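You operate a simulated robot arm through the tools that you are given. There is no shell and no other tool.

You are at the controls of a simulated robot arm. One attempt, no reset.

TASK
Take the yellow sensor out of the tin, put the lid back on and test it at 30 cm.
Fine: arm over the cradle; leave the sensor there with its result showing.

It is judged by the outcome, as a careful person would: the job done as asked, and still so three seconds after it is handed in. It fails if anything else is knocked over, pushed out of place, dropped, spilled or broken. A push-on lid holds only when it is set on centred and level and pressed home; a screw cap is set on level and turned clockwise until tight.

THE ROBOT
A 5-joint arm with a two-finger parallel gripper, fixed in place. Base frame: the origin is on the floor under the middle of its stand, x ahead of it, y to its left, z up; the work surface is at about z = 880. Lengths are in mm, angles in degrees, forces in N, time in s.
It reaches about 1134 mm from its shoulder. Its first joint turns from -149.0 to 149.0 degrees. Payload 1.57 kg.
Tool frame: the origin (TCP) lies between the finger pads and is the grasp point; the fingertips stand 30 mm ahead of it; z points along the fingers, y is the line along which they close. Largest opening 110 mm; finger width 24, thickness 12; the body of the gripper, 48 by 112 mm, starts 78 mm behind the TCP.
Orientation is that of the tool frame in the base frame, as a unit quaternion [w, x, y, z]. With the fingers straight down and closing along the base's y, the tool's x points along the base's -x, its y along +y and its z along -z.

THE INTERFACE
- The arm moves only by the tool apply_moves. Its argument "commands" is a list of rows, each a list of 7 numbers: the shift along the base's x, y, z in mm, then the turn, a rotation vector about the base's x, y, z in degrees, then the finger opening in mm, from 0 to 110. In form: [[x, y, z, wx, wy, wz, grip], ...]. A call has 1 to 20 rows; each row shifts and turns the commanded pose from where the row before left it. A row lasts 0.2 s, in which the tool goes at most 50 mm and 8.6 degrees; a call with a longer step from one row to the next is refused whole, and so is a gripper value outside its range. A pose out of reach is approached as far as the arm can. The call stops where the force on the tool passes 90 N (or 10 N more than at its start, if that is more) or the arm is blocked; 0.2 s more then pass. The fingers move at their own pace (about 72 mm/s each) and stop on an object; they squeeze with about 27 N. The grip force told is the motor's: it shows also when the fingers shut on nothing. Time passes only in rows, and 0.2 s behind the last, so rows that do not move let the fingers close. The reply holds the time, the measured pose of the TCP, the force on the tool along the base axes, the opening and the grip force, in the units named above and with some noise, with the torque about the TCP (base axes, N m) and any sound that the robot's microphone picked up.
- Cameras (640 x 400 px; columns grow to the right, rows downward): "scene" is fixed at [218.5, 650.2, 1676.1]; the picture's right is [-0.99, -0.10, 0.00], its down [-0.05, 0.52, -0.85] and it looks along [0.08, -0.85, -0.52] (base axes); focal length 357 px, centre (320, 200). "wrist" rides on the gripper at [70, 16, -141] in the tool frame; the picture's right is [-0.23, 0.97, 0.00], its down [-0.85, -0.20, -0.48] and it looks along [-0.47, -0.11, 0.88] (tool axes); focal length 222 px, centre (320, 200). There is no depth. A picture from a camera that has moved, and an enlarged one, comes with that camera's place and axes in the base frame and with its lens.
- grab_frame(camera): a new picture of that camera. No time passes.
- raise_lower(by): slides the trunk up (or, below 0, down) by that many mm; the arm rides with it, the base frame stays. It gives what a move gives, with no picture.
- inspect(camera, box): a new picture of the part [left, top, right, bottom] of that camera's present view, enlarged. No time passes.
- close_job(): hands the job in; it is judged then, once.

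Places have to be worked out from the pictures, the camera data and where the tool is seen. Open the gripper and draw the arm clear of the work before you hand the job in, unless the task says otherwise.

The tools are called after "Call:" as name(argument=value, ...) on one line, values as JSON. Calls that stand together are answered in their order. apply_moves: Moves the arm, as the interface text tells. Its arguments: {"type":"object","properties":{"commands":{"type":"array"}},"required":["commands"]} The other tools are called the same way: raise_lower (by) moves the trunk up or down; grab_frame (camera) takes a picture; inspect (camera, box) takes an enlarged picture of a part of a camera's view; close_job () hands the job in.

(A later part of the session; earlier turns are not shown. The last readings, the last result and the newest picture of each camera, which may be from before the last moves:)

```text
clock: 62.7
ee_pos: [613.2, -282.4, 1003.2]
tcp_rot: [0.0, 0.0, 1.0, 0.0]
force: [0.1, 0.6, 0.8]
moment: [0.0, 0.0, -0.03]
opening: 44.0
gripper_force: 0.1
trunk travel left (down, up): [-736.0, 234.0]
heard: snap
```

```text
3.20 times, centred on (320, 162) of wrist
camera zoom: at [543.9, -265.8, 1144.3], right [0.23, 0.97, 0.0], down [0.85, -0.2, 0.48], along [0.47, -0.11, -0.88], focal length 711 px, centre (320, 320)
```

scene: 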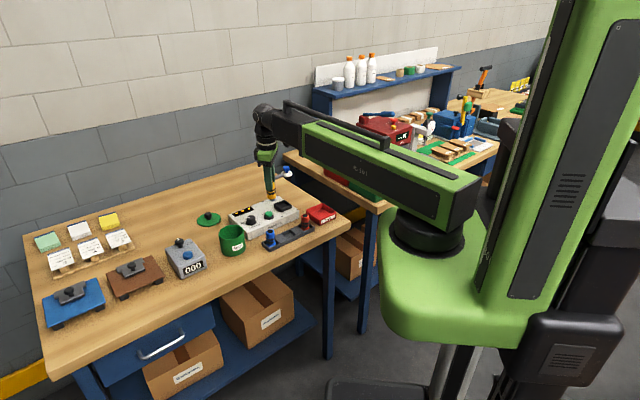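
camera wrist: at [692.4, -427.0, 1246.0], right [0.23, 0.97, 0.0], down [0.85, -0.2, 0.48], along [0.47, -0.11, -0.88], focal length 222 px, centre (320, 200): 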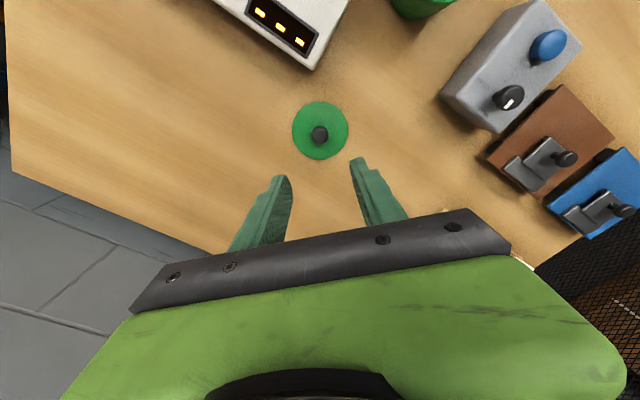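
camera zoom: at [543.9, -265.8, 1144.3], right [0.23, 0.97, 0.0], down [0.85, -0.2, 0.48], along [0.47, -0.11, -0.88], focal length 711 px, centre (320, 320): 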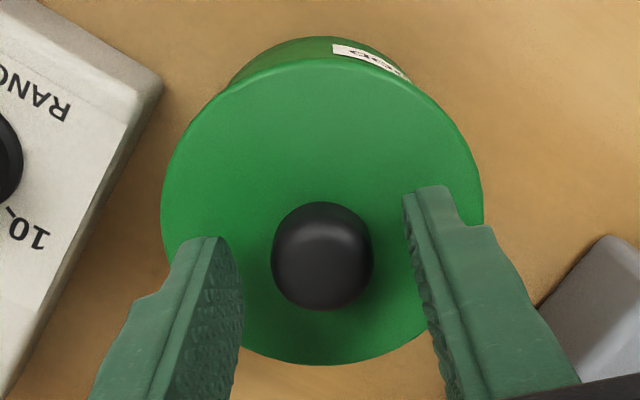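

A clean snap with the lid centred exactly as originally: the tin is closed. Next I rise and move above the RANGE dial to study it.

Call:
raise_lower(by=70)

Call:
apply_moves(commands=[[-13, -34.4, 0, 0, 0, 0, 44], [-13, -34.4, 0, 0, 0, 0, 44], [-13, -34.4, 0, 0, 0, 0, 44], [0, 0, 0, 0, 0, 0, 44]])

Call:
grab_frame(camera="wrist")

Call:
inspect(camera="wrist", box=[240, 90, 400, 190])

Call:
inspect(camera="scene", box=[215, 190, 311, 250])

```text
clock: 63.8
ee_pos: [613.6, -283.0, 1074.5]
tcp_rot: [0.0, 0.0, 1.0, 0.0]
force: [0.2, 0.7, -0.5]
moment: [-0.01, -0.04, 0.01]
opening: 43.9
gripper_force: 0.1
trunk travel left (down, up): [-806.0, 164.0]
```

```text
clock: 64.8
ee_pos: [574.7, -386.9, 1073.6]
tcp_rot: [0.0, 0.001, 1.0, -0.001]
force: [0.4, 0.4, 0.0]
moment: [-0.01, 0.01, 0.01]
opening: 44.3
gripper_force: 0.1
trunk travel left (down, up): [-806.0, 164.0]
```

```text
taken
camera wrist: at [503.8, -369.5, 1214.3], right [0.23, 0.97, 0.0], down [0.86, -0.2, 0.48], along [0.47, -0.11, -0.88], focal length 222 px, centre (320, 200)
```

wrist: 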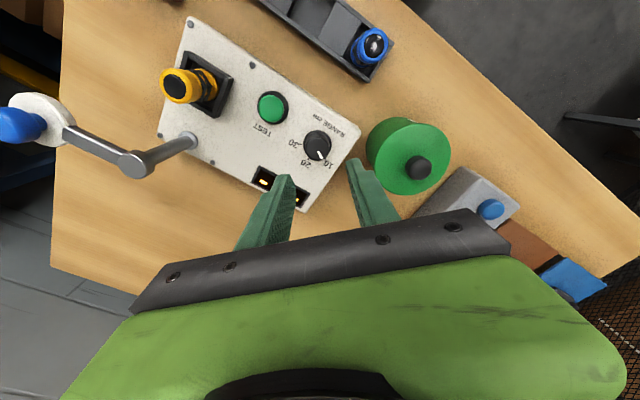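

```text
4.00 times, centred on (320, 140) of wrist
camera zoom: at [503.8, -369.5, 1214.3], right [0.23, 0.97, 0.0], down [0.86, -0.2, 0.48], along [0.47, -0.11, -0.88], focal length 888 px, centre (320, 440)
```

zoom: 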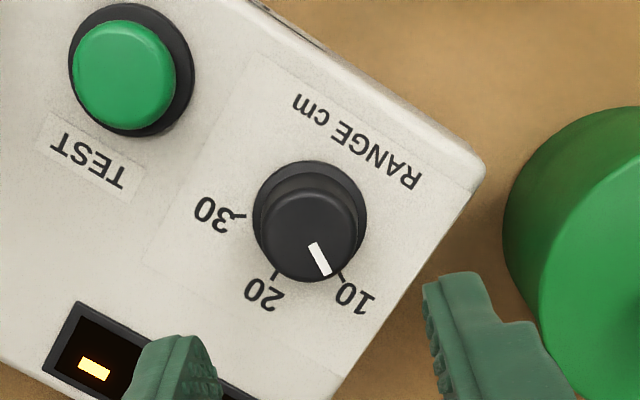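

```text
6.67 times, centred on (263, 220) of scene
camera zoom: at [218.5, 650.2, 1676.1], right [-0.99, -0.1, 0.0], down [-0.05, 0.52, -0.85], along [0.08, -0.85, -0.52], focal length 2377 px, centre (700, 67)
```

zoom: 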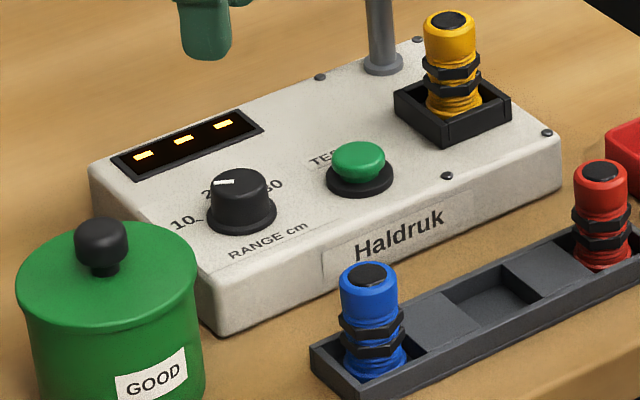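

The dial pointer is at "10"; the "30" tick is 120° clockwise seen from above. The dial axis works out near (577, -390), top about z 938. I shift over it and pre-turn the gripper +59.5° so I can turn -120° in one go.

Call:
apply_moves(commands=[[3.3, -5.2, 0, 0, 0, 8.5, 44], [0, 0, 0, 0, 0, 8.5, 44], [0, 0, 0, 0, 0, 8.5, 44], [0, 0, 0, 0, 0, 8.5, 44], [0, 0, 0, 0, 0, 8.5, 44], [0, 0, 0, 0, 0, 8.5, 44], [0, 0, 0, 0, 0, 8.5, 44], [0, 0, 0, 0, 0, 0, 44]])

Call:
grab_frame(camera="wrist")

Call:
inspect(camera="wrist", box=[240, 90, 400, 190])

Call:
grab_frame(camera="scene")

```text
clock: 66.6
ee_pos: [578.2, -392.3, 1073.1]
tcp_rot: [0.0, -0.497, 0.868, 0.0]
force: [0.3, -0.7, 0.4]
moment: [0.0, -0.02, -0.03]
opening: 44.0
gripper_force: 0.0
trunk travel left (down, up): [-806.0, 164.0]
```

```text
taken
camera wrist: at [529.2, -442.9, 1214.3], right [-0.72, 0.69, 0.0], down [0.6, 0.64, 0.48], along [0.33, 0.35, -0.88], focal length 222 px, centre (320, 200)
```

wrist: 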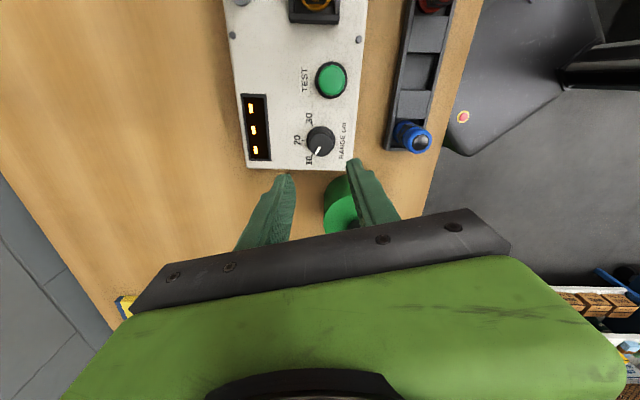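

```text
4.00 times, centred on (320, 140) of wrist
camera zoom: at [529.2, -442.9, 1214.3], right [-0.72, 0.69, 0.0], down [0.6, 0.64, 0.48], along [0.33, 0.35, -0.88], focal length 888 px, centre (320, 440)
```

zoom: 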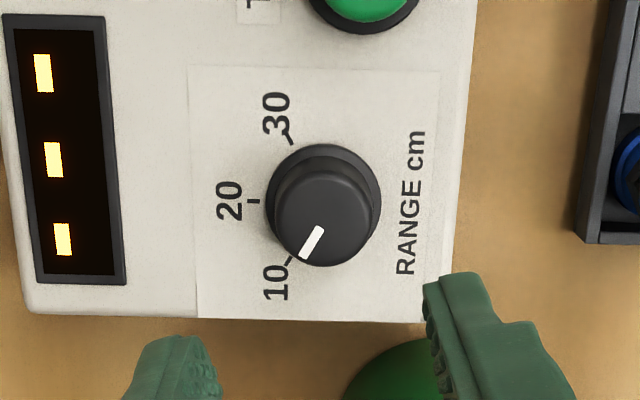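

```text
taken
```

scene: 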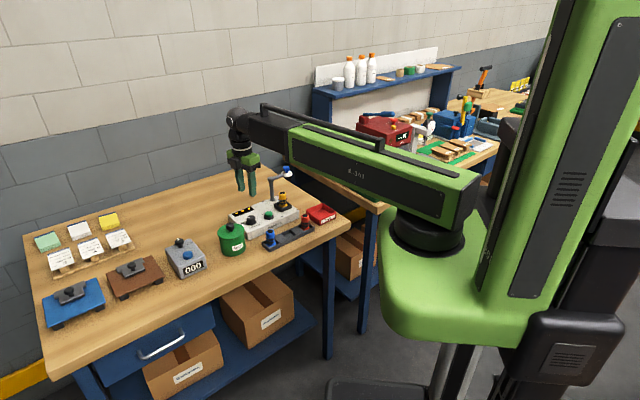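

The dial axis now coincides with the TCP within a millimetre. I lower to just above the dial top to check.

Call:
raise_lower(by=-98)

Call:
inspect(camera="wrist", box=[230, 100, 410, 212])

Call:
inspect(camera="scene", box=[215, 180, 311, 240])

```text
clock: 67.9
ee_pos: [579.2, -391.2, 974.2]
tcp_rot: [0.0, -0.496, 0.868, 0.0]
force: [-0.1, 0.1, 0.2]
moment: [-0.01, -0.03, -0.03]
opening: 44.0
gripper_force: 0.1
trunk travel left (down, up): [-708.0, 262.0]
```

```text
3.56 times, centred on (320, 156) of wrist
camera zoom: at [529.1, -442.8, 1116.3], right [-0.72, 0.69, 0.0], down [0.61, 0.64, 0.48], along [0.33, 0.35, -0.88], focal length 790 px, centre (320, 356)
```

zoom: 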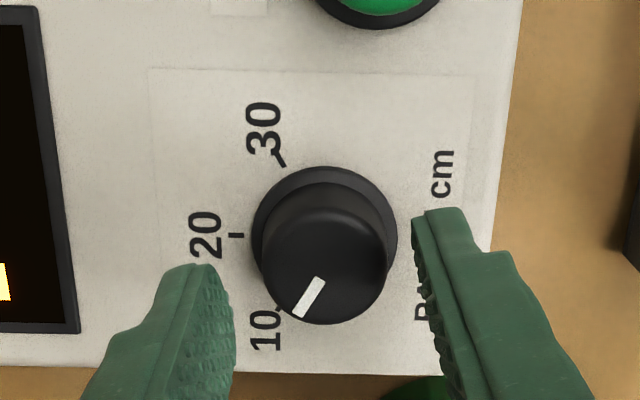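

```text
6.67 times, centred on (263, 210) of scene
camera zoom: at [218.5, 650.2, 1676.1], right [-0.99, -0.1, 0.0], down [-0.05, 0.52, -0.85], along [0.08, -0.85, -0.52], focal length 2377 px, centre (700, 133)
```

zoom: 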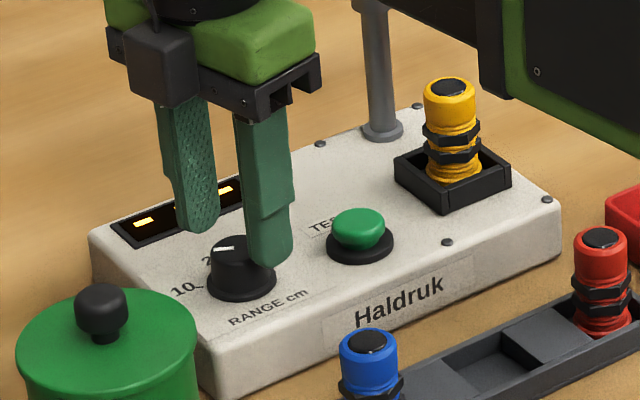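

Well aligned. I lower another 16 mm so the tips straddle the knob just above its skirt.

Call:
raise_lower(by=-11)

Call:
raise_lower(by=-5)

Call:
inspect(camera="wrist", box=[230, 100, 410, 212])

Call:
inspect(camera="scene", box=[225, 190, 289, 230])

```text
clock: 68.5
ee_pos: [577.9, -393.2, 964.3]
tcp_rot: [-0.001, -0.496, 0.868, 0.0]
force: [-0.5, -0.4, -0.1]
moment: [0.03, 0.01, -0.01]
opening: 44.0
gripper_force: 0.0
trunk travel left (down, up): [-697.0, 273.0]
```

```text
clock: 69.0
ee_pos: [578.1, -391.1, 959.4]
tcp_rot: [0.0, -0.496, 0.868, 0.001]
force: [-0.7, 0.1, 0.1]
moment: [-0.03, -0.03, 0.02]
opening: 44.2
gripper_force: 0.0
trunk travel left (down, up): [-692.0, 278.0]
```

```text
3.56 times, centred on (320, 156) of wrist
camera zoom: at [529.1, -442.8, 1100.3], right [-0.72, 0.69, 0.0], down [0.61, 0.64, 0.48], along [0.33, 0.35, -0.88], focal length 790 px, centre (320, 356)
```

zoom: 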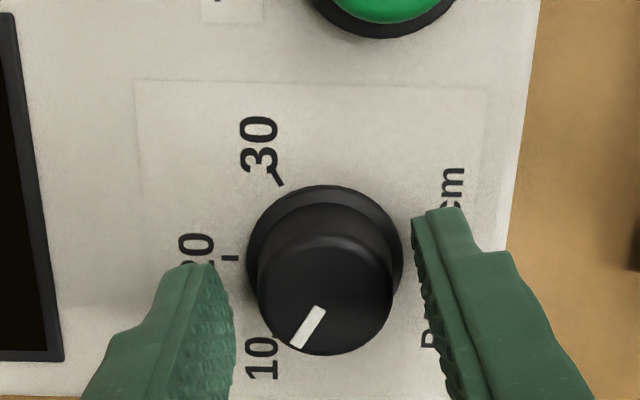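

```text
10.00 times, centred on (257, 210) of scene
camera zoom: at [218.5, 650.2, 1676.1], right [-0.99, -0.1, 0.0], down [-0.05, 0.52, -0.85], along [0.08, -0.85, -0.52], focal length 3566 px, centre (950, 100)
```

zoom: 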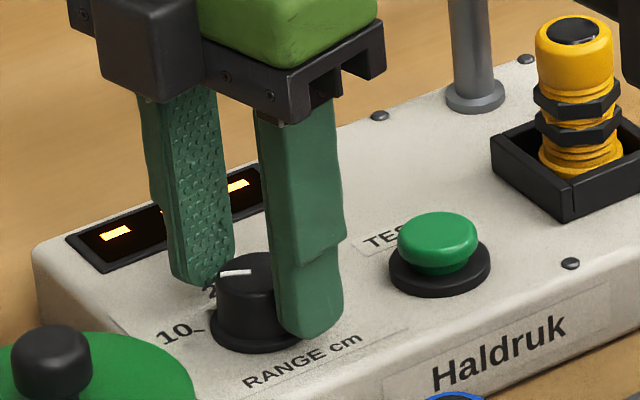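

The knob is centred between the pads. I close on it.

Call:
apply_moves(commands=[[0, 0, 0, 0, 0, 0, 36], [0, 0, 0, 0, 0, 0, 32], [0, 0, 0, 0, 0, 0, 29], [0, 0, 0, 0, 0, 0, 25], [0, 0, 0, 0, 0, 0, 20], [0, 0, 0, 0, 0, 0, 20]])

Call:
inspect(camera="wrist", box=[230, 100, 410, 212])

```text
clock: 70.4
ee_pos: [577.4, -391.3, 960.1]
tcp_rot: [-0.001, -0.496, 0.868, 0.001]
force: [-12.9, 7.9, -10.9]
moment: [0.07, 0.08, 0.0]
opening: 31.8
gripper_force: 39.7
trunk travel left (down, up): [-692.0, 278.0]
```

```text
3.56 times, centred on (320, 156) of wrist
camera zoom: at [528.2, -442.3, 1100.6], right [-0.72, 0.69, 0.0], down [0.61, 0.64, 0.48], along [0.33, 0.35, -0.88], focal length 790 px, centre (320, 356)
```

zoom: 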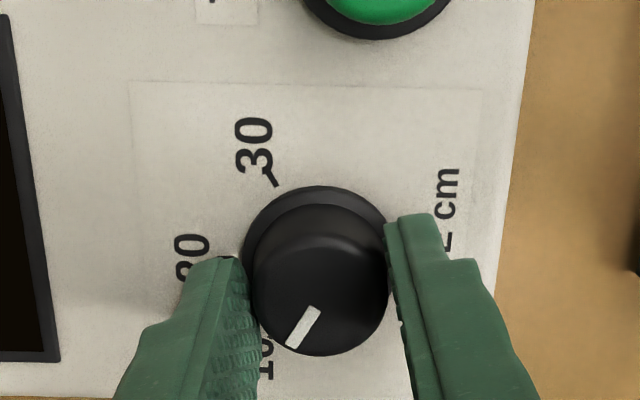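

There is a 15 N side force along the closing direction, so the TCP should shift about 1 mm that way to centre on the knob. I relieve it.

Call:
apply_moves(commands=[[-0.9, 0.5, 0, 0, 0, 0, 20], [0, 0, 0, 0, 0, 0, 20]])

```text
clock: 71.0
ee_pos: [578.4, -391.5, 959.4]
tcp_rot: [0.0, -0.496, 0.869, -0.001]
force: [-4.2, 1.7, -1.2]
moment: [0.37, 0.38, 0.03]
opening: 31.5
gripper_force: 40.0
trunk travel left (down, up): [-692.0, 278.0]
```

The side force has dropped. I turn clockwise 60° first (toward 20) and check that the dial follows.

Call:
apply_moves(commands=[[-0.2, 0.1, 0, 0, 0, -8, 20], [0, 0, 0, 0, 0, -8, 20], [0, 0, 0, 0, 0, -8, 20], [0, 0, 0, 0, 0, -8, 20], [0, 0, 0, 0, 0, -8, 20], [0, 0, 0, 0, 0, -8, 20], [0, 0, 0, 0, 0, -8, 20], [0, 0, 0, 0, 0, -4, 20], [0, 0, 0, 0, 0, 0, 20]])

Call:
inspect(camera="wrist", box=[230, 100, 410, 212])

Call:
inspect(camera="scene", box=[215, 180, 311, 240])

```text
clock: 73.0
ee_pos: [576.9, -391.2, 960.2]
tcp_rot: [0.0, 0.005, 1.0, -0.001]
force: [-14.6, 7.1, -11.3]
moment: [-0.1, 0.08, 0.01]
opening: 31.7
gripper_force: 40.4
trunk travel left (down, up): [-692.0, 278.0]
```

```text
3.56 times, centred on (320, 156) of wrist
camera zoom: at [507.9, -373.3, 1100.6], right [0.24, 0.97, 0.0], down [0.85, -0.21, 0.48], along [0.46, -0.11, -0.88], focal length 790 px, centre (320, 356)
```

zoom: 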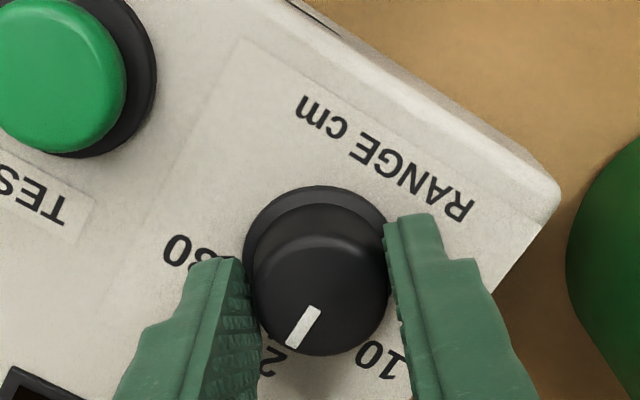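

```text
6.67 times, centred on (263, 210) of scene
camera zoom: at [218.5, 650.2, 1676.1], right [-0.99, -0.1, 0.0], down [-0.05, 0.52, -0.85], along [0.08, -0.85, -0.52], focal length 2377 px, centre (700, 133)
```

zoom: 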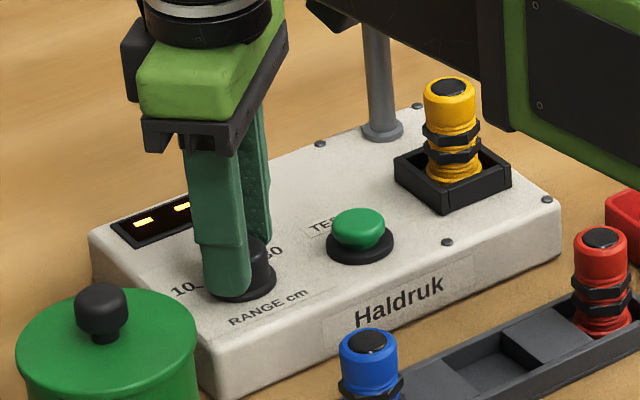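

The dial followed to "20". I relieve the residual side force and continue another 60° to "30".

Call:
apply_moves(commands=[[-0.8, 0.4, 0, 0, 0, 0, 20], [0, 0, 0, 0, 0, -8, 20], [0, 0, 0, 0, 0, -8, 20], [0, 0, 0, 0, 0, -8, 20], [0, 0, 0, 0, 0, -8, 20], [0, 0, 0, 0, 0, -8, 20], [0, 0, 0, 0, 0, -8, 20], [0, 0, 0, 0, 0, -8, 20], [0, 0, 0, 0, 0, -4, 20], [0, 0, 0, 0, 0, 0, 20]])

Call:
inspect(camera="wrist", box=[230, 100, 410, 212])

Call:
inspect(camera="scene", box=[215, 180, 311, 240])

```text
clock: 75.2
ee_pos: [578.0, -390.3, 959.8]
tcp_rot: [0.001, 0.505, 0.863, -0.002]
force: [12.9, -5.8, 19.3]
moment: [-0.39, -0.22, 0.04]
opening: 31.6
gripper_force: 39.9
trunk travel left (down, up): [-692.0, 278.0]
```

```text
3.56 times, centred on (320, 156) of wrist
camera zoom: at [557.2, -321.1, 1100.4], right [0.96, 0.28, 0.0], down [0.25, -0.84, 0.48], along [0.14, -0.46, -0.88], focal length 790 px, centre (320, 356)
```

zoom: 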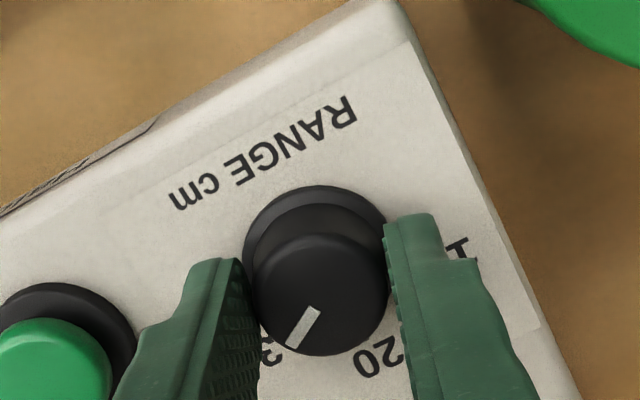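

```text
6.67 times, centred on (263, 210) of scene
camera zoom: at [218.5, 650.2, 1676.1], right [-0.99, -0.1, 0.0], down [-0.05, 0.52, -0.85], along [0.08, -0.85, -0.52], focal length 2377 px, centre (700, 133)
```

zoom: 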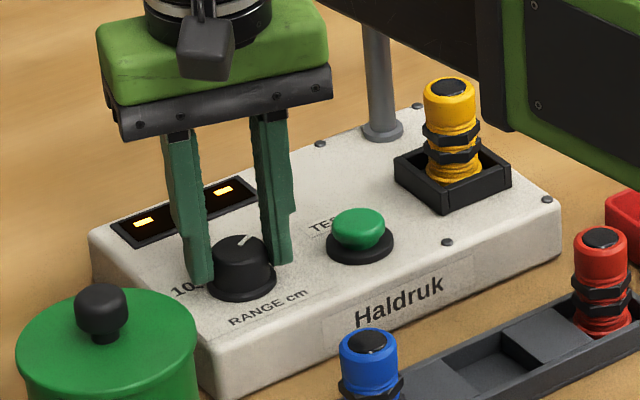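

The pointer has come round to "30". I open the fingers and rise to verify.

Call:
apply_moves(commands=[[0, 0, 0, 0, 0, 0, 34], [0, 0, 0, 0, 0, 0, 44], [0, 0, 0, 0, 0, 0, 50]])

Call:
raise_lower(by=100)

Call:
inspect(camera="wrist", box=[240, 90, 400, 190])

Call:
inspect(camera="scene", box=[215, 180, 311, 240])

```text
clock: 76.0
ee_pos: [576.4, -390.9, 959.4]
tcp_rot: [0.0, 0.504, 0.864, 0.0]
force: [0.0, -0.3, 0.6]
moment: [0.0, -0.05, -0.01]
opening: 49.8
gripper_force: 0.1
trunk travel left (down, up): [-692.0, 278.0]
```

```text
clock: 77.4
ee_pos: [577.1, -391.2, 1059.2]
tcp_rot: [0.0, 0.504, 0.864, 0.0]
force: [-0.3, 0.2, 0.1]
moment: [-0.01, 0.02, 0.01]
opening: 50.2
gripper_force: 0.0
trunk travel left (down, up): [-792.0, 178.0]
```

```text
4.00 times, centred on (320, 140) of wrist
camera zoom: at [556.8, -321.2, 1200.2], right [0.96, 0.28, 0.0], down [0.25, -0.84, 0.48], along [0.13, -0.46, -0.88], focal length 888 px, centre (320, 440)
```

zoom: 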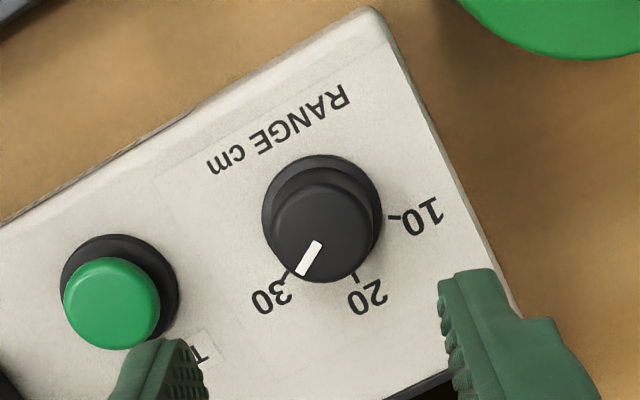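

```text
6.67 times, centred on (263, 210) of scene
camera zoom: at [218.5, 650.2, 1676.1], right [-0.99, -0.1, 0.0], down [-0.05, 0.52, -0.85], along [0.08, -0.85, -0.52], focal length 2377 px, centre (700, 133)
```

zoom: 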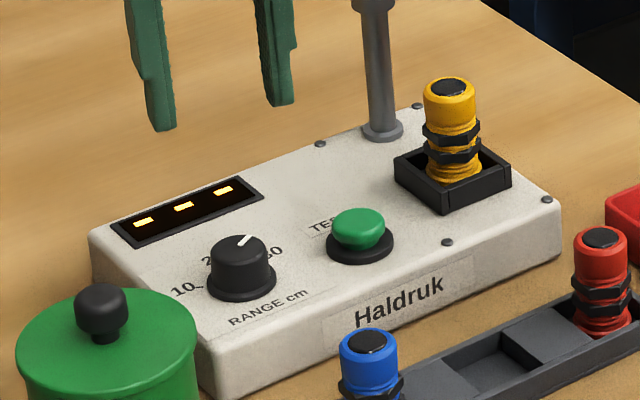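

The dial reads 30 and the tester hasn't moved. Now I rise above the swing arm's height and travel to its blue knob near (480, -610), turning the gripper back to its initial yaw.

Call:
raise_lower(by=85)

Call:
apply_moves(commands=[[-12, -26, 0, 0, 0, 7.56, 50], [-12, -26, 0, 0, 0, 7.56, 50], [-12, -26, 0, 0, 0, 7.56, 50], [-12, -26, 0, 0, 0, 7.56, 50], [-12, -26, 0, 0, 0, 7.56, 50], [-12, -26, 0, 0, 0, 7.56, 50], [-12, -26, 0, 0, 0, 7.56, 50], [-12, -26, 0, 0, 0, 7.56, 50], [0, 0, 0, 0, 0, 0, 50]])

Call:
grab_frame(camera="wrist")

Call:
grab_frame(camera="scene")

```text
clock: 78.6
ee_pos: [577.6, -391.2, 1143.3]
tcp_rot: [0.001, 0.504, 0.864, 0.0]
force: [0.6, 0.3, -0.5]
moment: [-0.01, -0.01, -0.02]
opening: 50.1
gripper_force: 0.1
trunk travel left (down, up): [-877.0, 93.0]
```

```text
clock: 80.6
ee_pos: [477.4, -597.9, 1144.5]
tcp_rot: [0.0, 0.0, 1.0, 0.0]
force: [0.1, -0.9, 0.0]
moment: [-0.02, 0.0, 0.02]
opening: 50.1
gripper_force: 0.0
out of reach, approached as far as the arm can: row 5, 8
trunk travel left (down, up): [-877.0, 93.0]
```

```text
taken
camera wrist: at [408.8, -581.1, 1285.3], right [0.23, 0.97, 0.0], down [0.86, -0.2, 0.48], along [0.47, -0.11, -0.88], focal length 222 px, centre (320, 200)
```

wrist: 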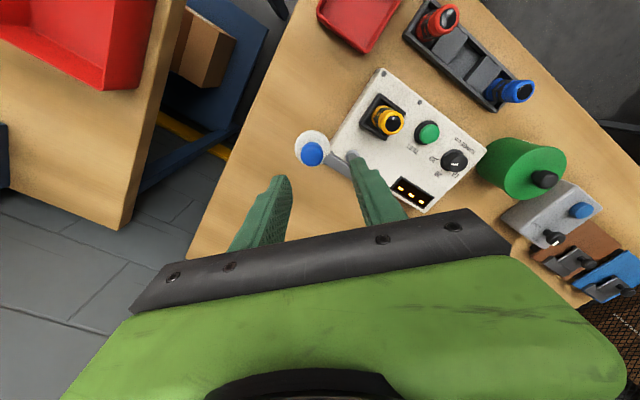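

```text
taken
```

scene: 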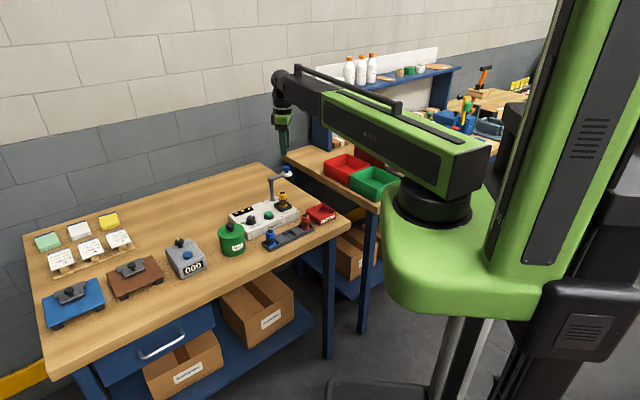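

I enlarge the blue knob and arm from here.

Call:
inspect(camera="wrist", box=[260, 60, 420, 160])

Call:
inspect(camera="wrist", box=[270, 110, 366, 190])

Call:
inspect(camera="scene", box=[250, 150, 314, 214])

```text
4.00 times, centred on (340, 110) of wrist
camera zoom: at [408.8, -581.1, 1285.3], right [0.23, 0.97, 0.0], down [0.86, -0.2, 0.48], along [0.47, -0.11, -0.88], focal length 888 px, centre (240, 560)
```

zoom: 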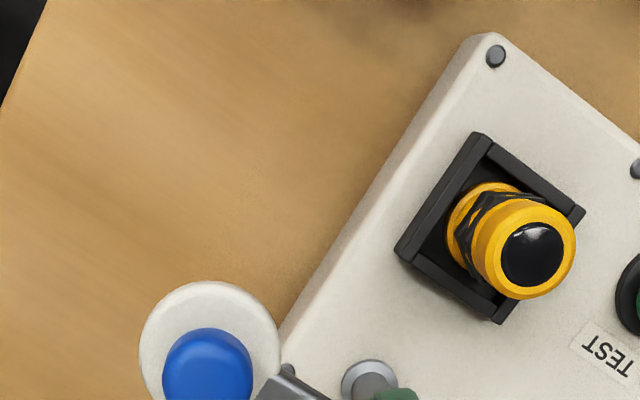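

```text
5.00 times, centred on (318, 150) of wrist
camera zoom: at [408.8, -581.1, 1285.3], right [0.23, 0.97, 0.0], down [0.86, -0.2, 0.48], along [0.47, -0.11, -0.88], focal length 1111 px, centre (330, 450)
```

zoom: 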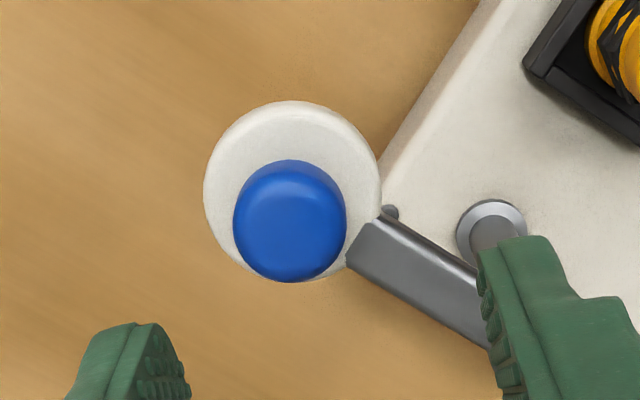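

```text
6.25 times, centred on (282, 182) of scene
camera zoom: at [218.5, 650.2, 1676.1], right [-0.99, -0.1, 0.0], down [-0.05, 0.52, -0.85], along [0.08, -0.85, -0.52], focal length 2228 px, centre (558, 312)
```

zoom: 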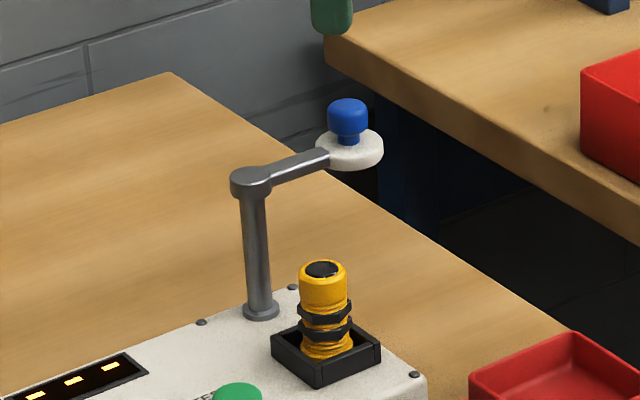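

The disc centres at (480, -608, 1015), blue knob top ≈ 1037, post axis (534, -555); the cradle lies 89° clockwise from the present arm direction at the same 75 mm radius. I move over the blue knob and descend.

Call:
apply_moves(commands=[[1.2, -10.7, 0, 0, 0, 0, 50], [0, 0, 0, 0, 0, 0, 50]])

Call:
raise_lower(by=-68)

Call:
inspect(camera="wrist", box=[230, 100, 410, 212])

Call:
inspect(camera="scene", box=[250, 130, 330, 200])

```text
clock: 81.2
ee_pos: [480.8, -610.3, 1145.3]
tcp_rot: [-0.001, 0.0, 1.0, 0.0]
force: [-0.1, 0.3, -0.6]
moment: [0.01, -0.03, 0.01]
opening: 49.9
gripper_force: 0.0
trunk travel left (down, up): [-877.0, 93.0]
```

```text
clock: 82.2
ee_pos: [480.2, -610.7, 1076.3]
tcp_rot: [-0.002, 0.0, 1.0, 0.0]
force: [0.7, -0.6, 0.1]
moment: [-0.02, 0.01, 0.01]
opening: 50.1
gripper_force: 0.2
trunk travel left (down, up): [-809.0, 161.0]
```

```text
3.56 times, centred on (320, 156) of wrist
camera zoom: at [411.0, -592.5, 1217.3], right [0.23, 0.97, 0.0], down [0.85, -0.2, 0.48], along [0.47, -0.11, -0.88], focal length 790 px, centre (320, 356)
```

zoom: 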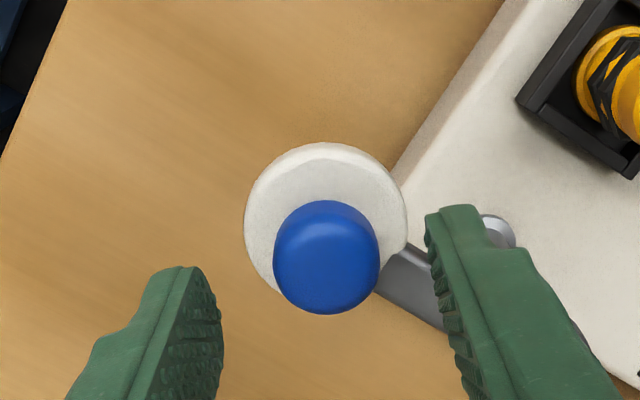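

```text
5.71 times, centred on (290, 165) of scene
camera zoom: at [218.5, 650.2, 1676.1], right [-0.99, -0.1, 0.0], down [-0.05, 0.52, -0.85], along [0.08, -0.85, -0.52], focal length 2038 px, centre (491, 400)
```

zoom: 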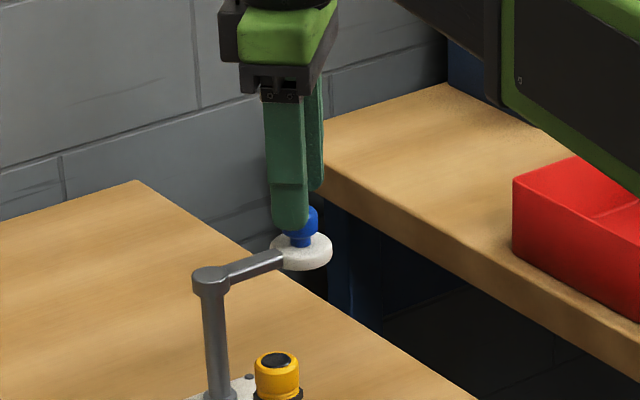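

The knob is centred between the fingers. I lower 22 mm so the tips flank the cap just above the disc and close.

Call:
raise_lower(by=-14)

Call:
raise_lower(by=-8)

Call:
inspect(camera="wrist", box=[230, 100, 410, 212])

Call:
inspect(camera="scene", box=[250, 150, 330, 200])

```text
clock: 82.9
ee_pos: [481.2, -610.5, 1062.9]
tcp_rot: [-0.001, 0.001, 1.0, -0.001]
force: [0.0, 0.7, -0.6]
moment: [-0.01, -0.03, 0.0]
opening: 50.0
gripper_force: 0.1
trunk travel left (down, up): [-795.0, 175.0]
```

```text
clock: 83.4
ee_pos: [480.7, -609.5, 1054.6]
tcp_rot: [0.0, 0.001, 1.0, 0.0]
force: [0.8, 0.4, 0.0]
moment: [0.0, 0.04, -0.02]
opening: 50.1
gripper_force: 0.1
trunk travel left (down, up): [-787.0, 183.0]
```

```text
3.56 times, centred on (320, 156) of wrist
camera zoom: at [411.0, -592.6, 1195.3], right [0.23, 0.97, 0.0], down [0.85, -0.2, 0.48], along [0.47, -0.11, -0.88], focal length 790 px, centre (320, 356)
```

zoom: 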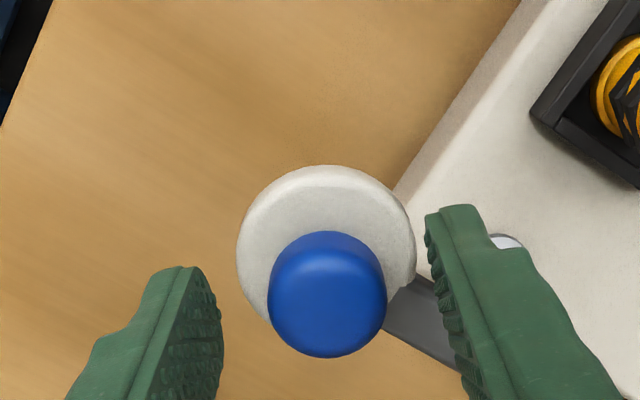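

```text
8.00 times, centred on (290, 175) of scene
camera zoom: at [218.5, 650.2, 1676.1], right [-0.99, -0.1, 0.0], down [-0.05, 0.52, -0.85], along [0.08, -0.85, -0.52], focal length 2852 px, centre (560, 400)
```

zoom: 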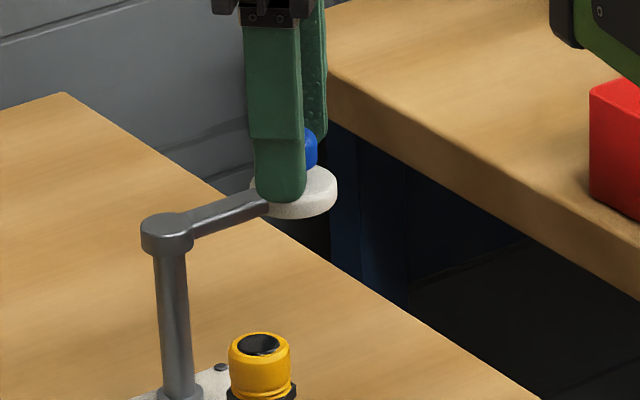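

Centred. I close on the blue knob.

Call:
apply_moves(commands=[[0, 0, 0, 0, 0, 0, 38], [0, 0, 0, 0, 0, 0, 30], [0, 0, 0, 0, 0, 0, 26], [0, 0, 0, 0, 0, 0, 22], [0, 0, 0, 0, 0, 0, 18], [0, 0, 0, 0, 0, 0, 18]])

Call:
inspect(camera="wrist", box=[230, 100, 410, 212])

```text
clock: 84.8
ee_pos: [480.6, -609.5, 1054.9]
tcp_rot: [0.0, 0.0, 1.0, -0.001]
force: [-0.9, 9.9, -4.0]
moment: [0.12, 0.1, 0.01]
opening: 26.6
gripper_force: 5.4
trunk travel left (down, up): [-787.0, 183.0]
```

```text
3.56 times, centred on (320, 156) of wrist
camera zoom: at [411.2, -591.7, 1195.6], right [0.23, 0.97, 0.0], down [0.86, -0.2, 0.48], along [0.47, -0.11, -0.88], focal length 790 px, centre (320, 356)
```

zoom: 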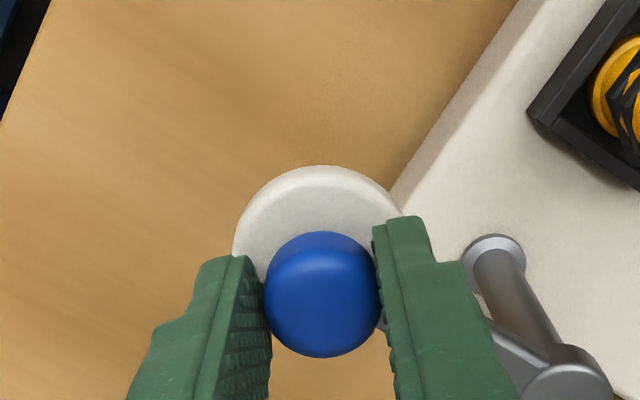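

Gripped (26.6 mm). I swing it along a 75 mm arc about the post, turning the gripper with it, first third then check.

Call:
apply_moves(commands=[[-5.2, 5.77, 0, 0, 0, -6, 18], [-4.57, 6.29, 0, 0, 0, -6, 18], [-3.89, 6.73, 0, 0, 0, -6, 18], [-3.16, 7.1, 0, 0, 0, -6, 18], [0, 0, 0, 0, 0, 0, 18]])

Call:
grab_frame(camera="wrist")

Call:
inspect(camera="scene", box=[230, 140, 326, 220])

```text
clock: 86.0
ee_pos: [463.6, -583.7, 1054.5]
tcp_rot: [0.0, 0.209, 0.978, 0.0]
force: [4.3, -0.9, 8.5]
moment: [-0.11, -0.21, -0.2]
opening: 25.5
gripper_force: 36.7
trunk travel left (down, up): [-787.0, 183.0]
```

```text
taken
camera wrist: at [406.7, -539.1, 1195.4], right [0.61, 0.8, 0.0], down [0.7, -0.53, 0.48], along [0.38, -0.29, -0.88], focal length 222 px, centre (320, 200)
```

wrist: 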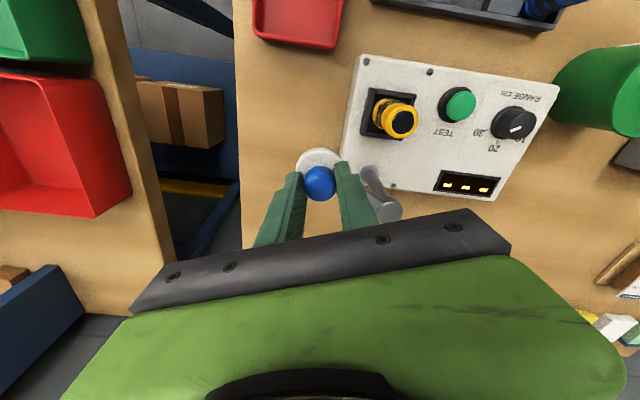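

```text
5.00 times, centred on (278, 180) of scene
camera zoom: at [218.5, 650.2, 1676.1], right [-0.99, -0.1, 0.0], down [-0.05, 0.52, -0.85], along [0.08, -0.85, -0.52], focal length 1783 px, centre (530, 300)
```

zoom: 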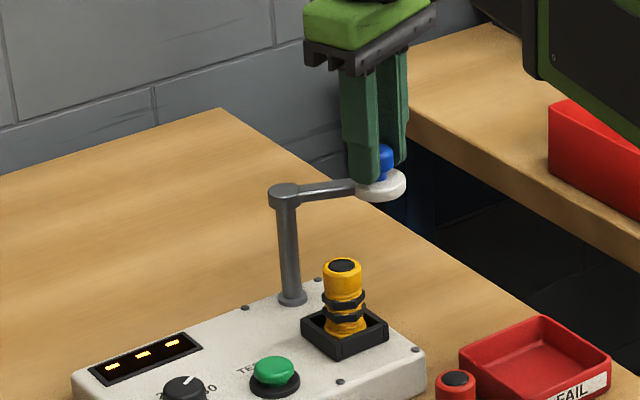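

The arm follows smoothly with small forces. I continue the arc.

Call:
apply_moves(commands=[[-2.4, 7.39, 0, 0, 0, -6, 18], [-1.62, 7.61, 0, 0, 0, -6, 18], [-0.81, 7.73, 0, 0, 0, -6, 18], [0, 7.76, 0, 0, 0, -6, 18], [0.81, 7.73, 0, 0, 0, -6, 18], [1.62, 7.61, 0, 0, 0, -6, 18], [0, 0, 0, 0, 0, 0, 18]])

Call:
grab_frame(camera="wrist")

Call:
inspect(camera="scene", box=[230, 140, 326, 220])

```text
clock: 87.6
ee_pos: [460.8, -536.8, 1054.5]
tcp_rot: [0.001, 0.501, 0.865, 0.0]
force: [-5.9, 1.2, -0.7]
moment: [-0.08, 0.12, -0.08]
opening: 25.5
gripper_force: 36.4
trunk travel left (down, up): [-787.0, 183.0]
```

```text
taken
camera wrist: at [439.9, -467.3, 1195.5], right [0.96, 0.29, 0.0], down [0.25, -0.84, 0.48], along [0.14, -0.46, -0.88], focal length 222 px, centre (320, 200)
```

wrist: 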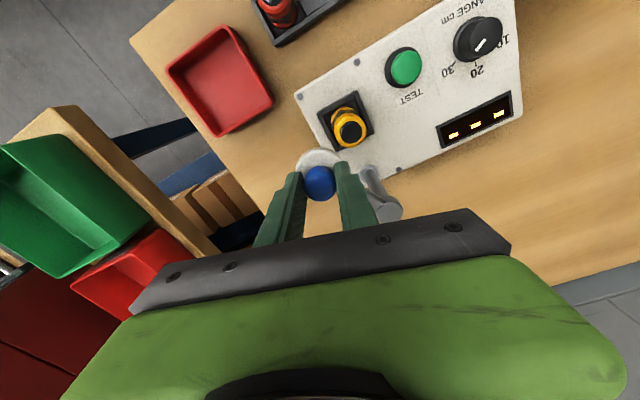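

```text
5.00 times, centred on (278, 180) of scene
camera zoom: at [218.5, 650.2, 1676.1], right [-0.99, -0.1, 0.0], down [-0.05, 0.52, -0.85], along [0.08, -0.85, -0.52], focal length 1783 px, centre (530, 300)
```

zoom: 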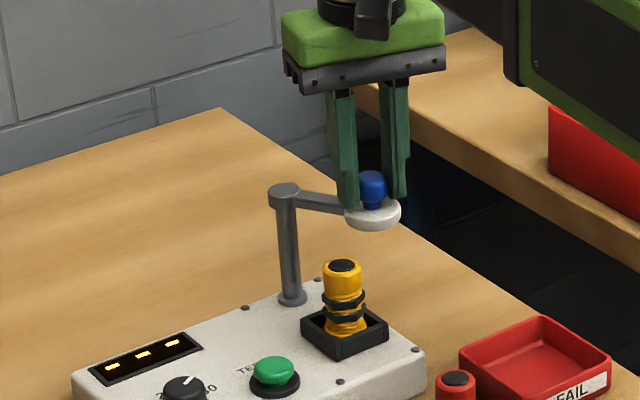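

Still on track. I finish the arc to bring the disc over the cradle.

Call:
apply_moves(commands=[[2.4, 7.39, 0, 0, 0, -6, 18], [3.16, 7.1, 0, 0, 0, -6, 18], [3.89, 6.73, 0, 0, 0, -6, 18], [4.57, 6.29, 0, 0, 0, -6, 18], [0, 0, 0, 0, 0, 0, 18]])

Call:
grab_frame(camera="wrist")

Call:
inspect(camera="scene", box=[230, 140, 326, 220])

```text
clock: 88.8
ee_pos: [474.1, -509.4, 1054.5]
tcp_rot: [0.0, 0.67, 0.742, 0.001]
force: [-18.4, 12.0, -19.7]
moment: [0.05, 0.27, -0.11]
opening: 25.5
gripper_force: 37.2
trunk travel left (down, up): [-787.0, 183.0]
```

```text
taken
camera wrist: at [483.4, -437.1, 1195.6], right [0.99, -0.13, 0.0], down [-0.11, -0.87, 0.48], along [-0.06, -0.47, -0.88], focal length 222 px, centre (320, 200)
```

wrist: 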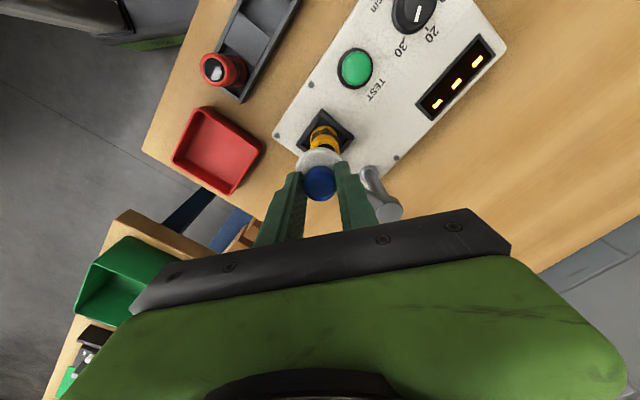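

```text
5.00 times, centred on (278, 180) of scene
camera zoom: at [218.5, 650.2, 1676.1], right [-0.99, -0.1, 0.0], down [-0.05, 0.52, -0.85], along [0.08, -0.85, -0.52], focal length 1783 px, centre (530, 300)
```

zoom: 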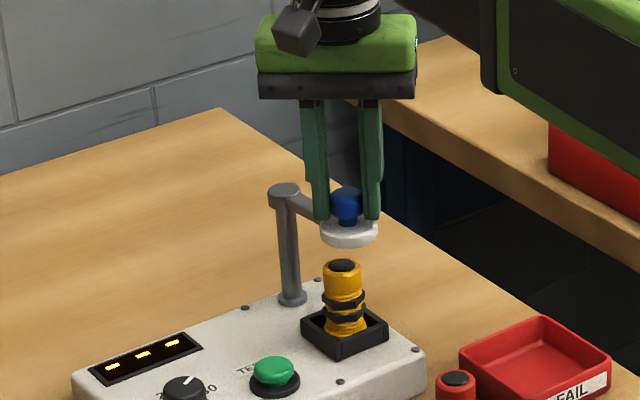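

The disc is a step short of the cradle, and the side force suggests my arc radius is about 1 mm small. I make the last step with that correction.

Call:
apply_moves(commands=[[-1, 0.8, 0, 0, 0, 0, 18], [5.0, 5.77, 0, 0, 0, -6, 18], [0, 0, 0, 0, 0, 0, 18]])

Call:
inspect(camera="wrist", box=[220, 80, 420, 205])

Call:
inspect(camera="scene", box=[230, 140, 326, 220])

```text
clock: 89.6
ee_pos: [480.1, -503.2, 1055.1]
tcp_rot: [-0.001, 0.708, 0.706, 0.001]
force: [-14.6, 10.6, -17.4]
moment: [0.23, 0.24, -0.21]
opening: 25.5
gripper_force: 37.5
trunk travel left (down, up): [-787.0, 183.0]
```

```text
3.20 times, centred on (320, 142) of wrist
camera zoom: at [496.2, -432.1, 1195.7], right [0.97, -0.23, 0.0], down [-0.2, -0.86, 0.48], along [-0.11, -0.46, -0.88], focal length 711 px, centre (320, 384)
```

zoom: 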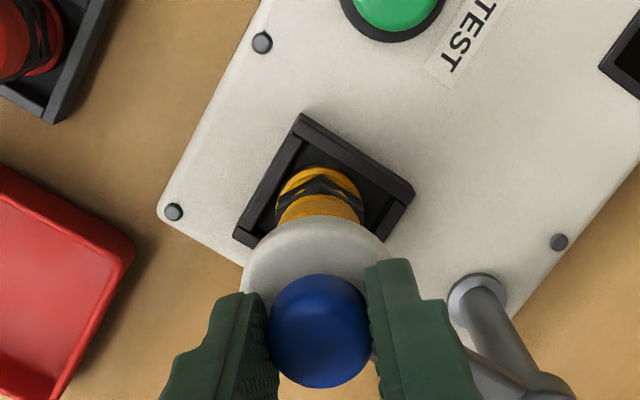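

```text
5.00 times, centred on (278, 180) of scene
camera zoom: at [218.5, 650.2, 1676.1], right [-0.99, -0.1, 0.0], down [-0.05, 0.52, -0.85], along [0.08, -0.85, -0.52], focal length 1783 px, centre (530, 300)
```

zoom: 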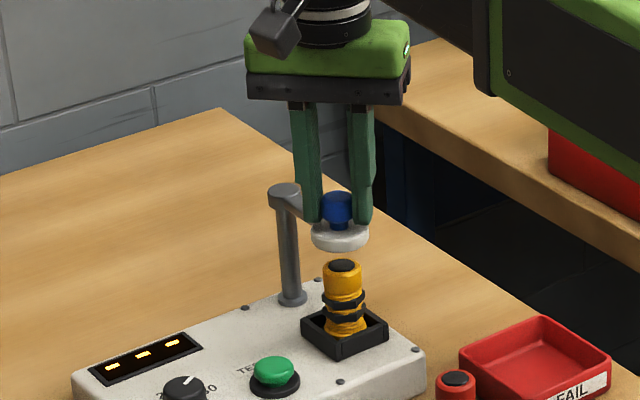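

The disc now sits over the sensor (matches the computed target pixel). I ease the side load and open the fingers.

Call:
apply_moves(commands=[[-1.0, 0.8, 0, 0, 0, 0, 18], [0, 0, 0, 0, 0, 0, 18]])

Call:
apply_moves(commands=[[0, 0, 0, 0, 0, 0, 28], [0, 0, 0, 0, 0, 0, 36], [0, 0, 0, 0, 0, 0, 48], [0, 0, 0, 0, 0, 0, 50]])

Call:
raise_lower(by=75)

Call:
grab_frame(camera="wrist")

Call:
inspect(camera="wrist", box=[240, 80, 400, 180])

Call:
inspect(camera="scene", box=[230, 140, 326, 220])

```text
clock: 90.2
ee_pos: [480.2, -501.7, 1055.2]
tcp_rot: [0.0, 0.707, 0.707, 0.002]
force: [-1.9, 2.6, -0.6]
moment: [1.14, 0.14, -0.03]
opening: 25.5
gripper_force: 36.6
trunk travel left (down, up): [-787.0, 183.0]
```

```text
clock: 91.2
ee_pos: [479.2, -502.0, 1055.3]
tcp_rot: [-0.001, 0.707, 0.707, 0.0]
force: [-0.2, -0.3, 1.0]
moment: [-0.02, -0.02, 0.06]
opening: 50.0
gripper_force: 0.0
trunk travel left (down, up): [-787.0, 183.0]
```

```text
clock: 92.3
ee_pos: [479.0, -502.8, 1127.9]
tcp_rot: [0.0, 0.707, 0.707, 0.0]
force: [0.7, -0.1, 0.1]
moment: [0.0, -0.01, 0.0]
opening: 50.2
gripper_force: 0.1
trunk travel left (down, up): [-862.0, 108.0]
```

```text
taken
camera wrist: at [495.7, -431.7, 1270.2], right [0.97, -0.23, 0.0], down [-0.2, -0.85, 0.48], along [-0.11, -0.47, -0.88], focal length 222 px, centre (320, 200)
```

wrist: 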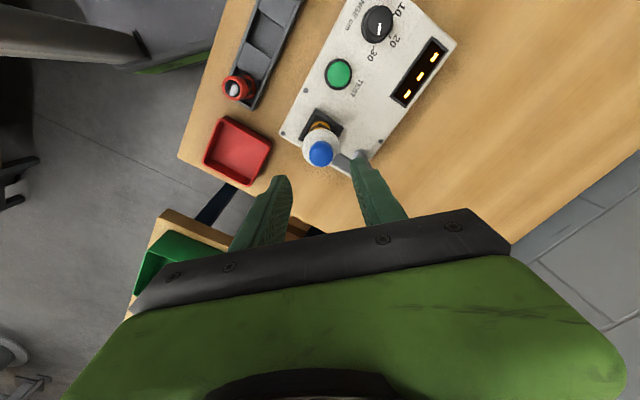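

```text
4.00 times, centred on (320, 130) of wrist
camera zoom: at [495.7, -431.7, 1270.2], right [0.97, -0.23, 0.0], down [-0.2, -0.85, 0.48], along [-0.11, -0.47, -0.88], focal length 888 px, centre (320, 480)
```

zoom: 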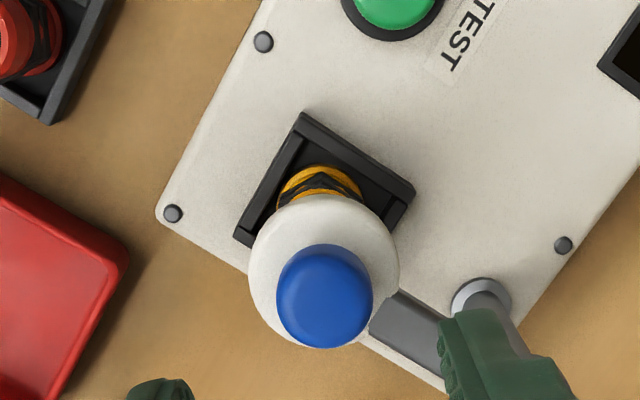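

```text
5.00 times, centred on (278, 180) of scene
camera zoom: at [218.5, 650.2, 1676.1], right [-0.99, -0.1, 0.0], down [-0.05, 0.52, -0.85], along [0.08, -0.85, -0.52], focal length 1783 px, centre (530, 300)
```

zoom: 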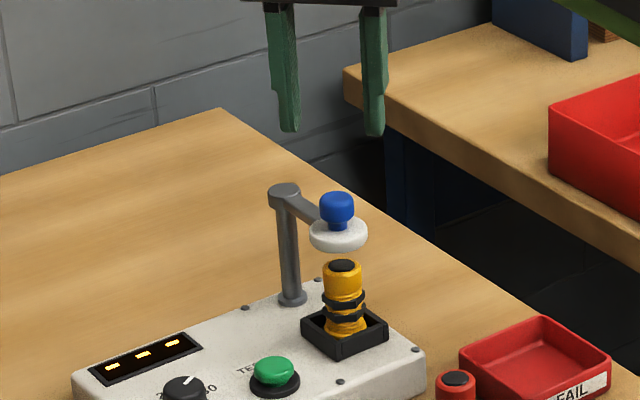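

The disc is centred over the cradle within about 2 mm. The TEST cap computes to (521, -433, top 936). I move above it and close the fingers to make a pusher.

Call:
apply_moves(commands=[[13.9, 23, 0, 0, 0, 0, 40], [13.9, 23, 0, 0, 0, 0, 20], [13.8, 22.9, 0, 0, 0, 0, 0], [0, 0, 0, 0, 0, 0, 0], [0, 0, 0, 0, 0, 0, 0]])

Call:
raise_lower(by=-110)

Call:
grab_frame(camera="wrist")

Call:
inspect(camera="wrist", box=[230, 90, 410, 202])

Call:
inspect(camera="scene", box=[230, 160, 326, 230])

```text
clock: 93.5
ee_pos: [520.7, -432.5, 1129.9]
tcp_rot: [0.0, 0.707, 0.707, -0.001]
force: [-1.0, -0.2, -0.2]
moment: [0.0, -0.02, -0.01]
opening: 0.1
gripper_force: 21.0
trunk travel left (down, up): [-862.0, 108.0]
```

```text
clock: 95.0
ee_pos: [520.6, -433.4, 1019.6]
tcp_rot: [0.0, 0.707, 0.707, 0.0]
force: [0.4, 0.1, 0.2]
moment: [-0.03, 0.03, 0.01]
opening: 0.1
gripper_force: 21.8
trunk travel left (down, up): [-752.0, 218.0]
```

```text
taken
camera wrist: at [537.4, -362.4, 1160.3], right [0.97, -0.23, 0.0], down [-0.2, -0.85, 0.48], along [-0.11, -0.47, -0.88], focal length 222 px, centre (320, 200)
```

wrist: 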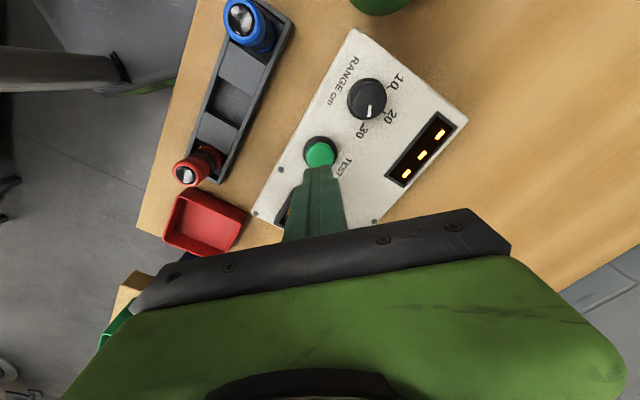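

```text
3.56 times, centred on (320, 146) of wrist
camera zoom: at [537.4, -362.4, 1160.3], right [0.97, -0.23, 0.0], down [-0.2, -0.85, 0.48], along [-0.11, -0.47, -0.88], focal length 790 px, centre (320, 392)
```

zoom: 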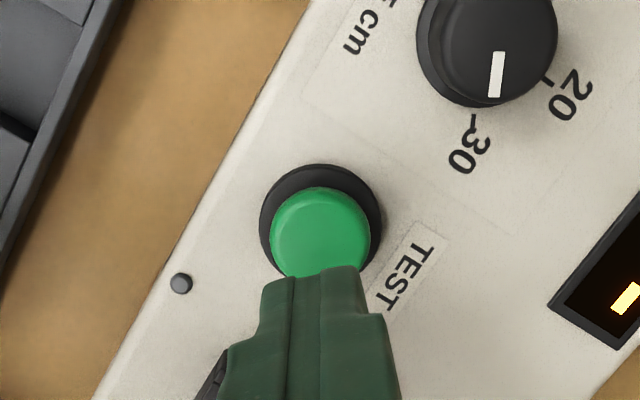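

```text
5.71 times, centred on (278, 195) of scene
camera zoom: at [218.5, 650.2, 1676.1], right [-0.99, -0.1, 0.0], down [-0.05, 0.52, -0.85], along [0.08, -0.85, -0.52], focal length 2038 px, centre (560, 229)
```

zoom: 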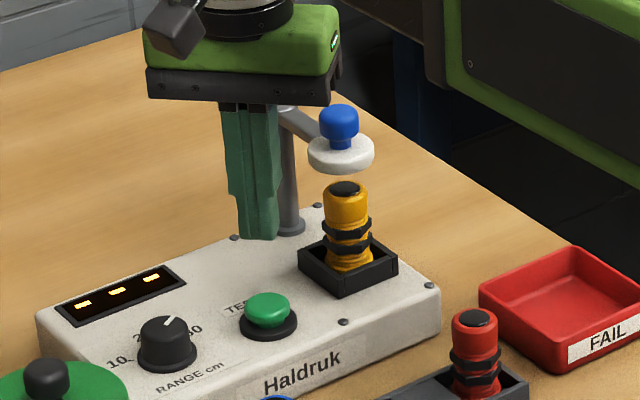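

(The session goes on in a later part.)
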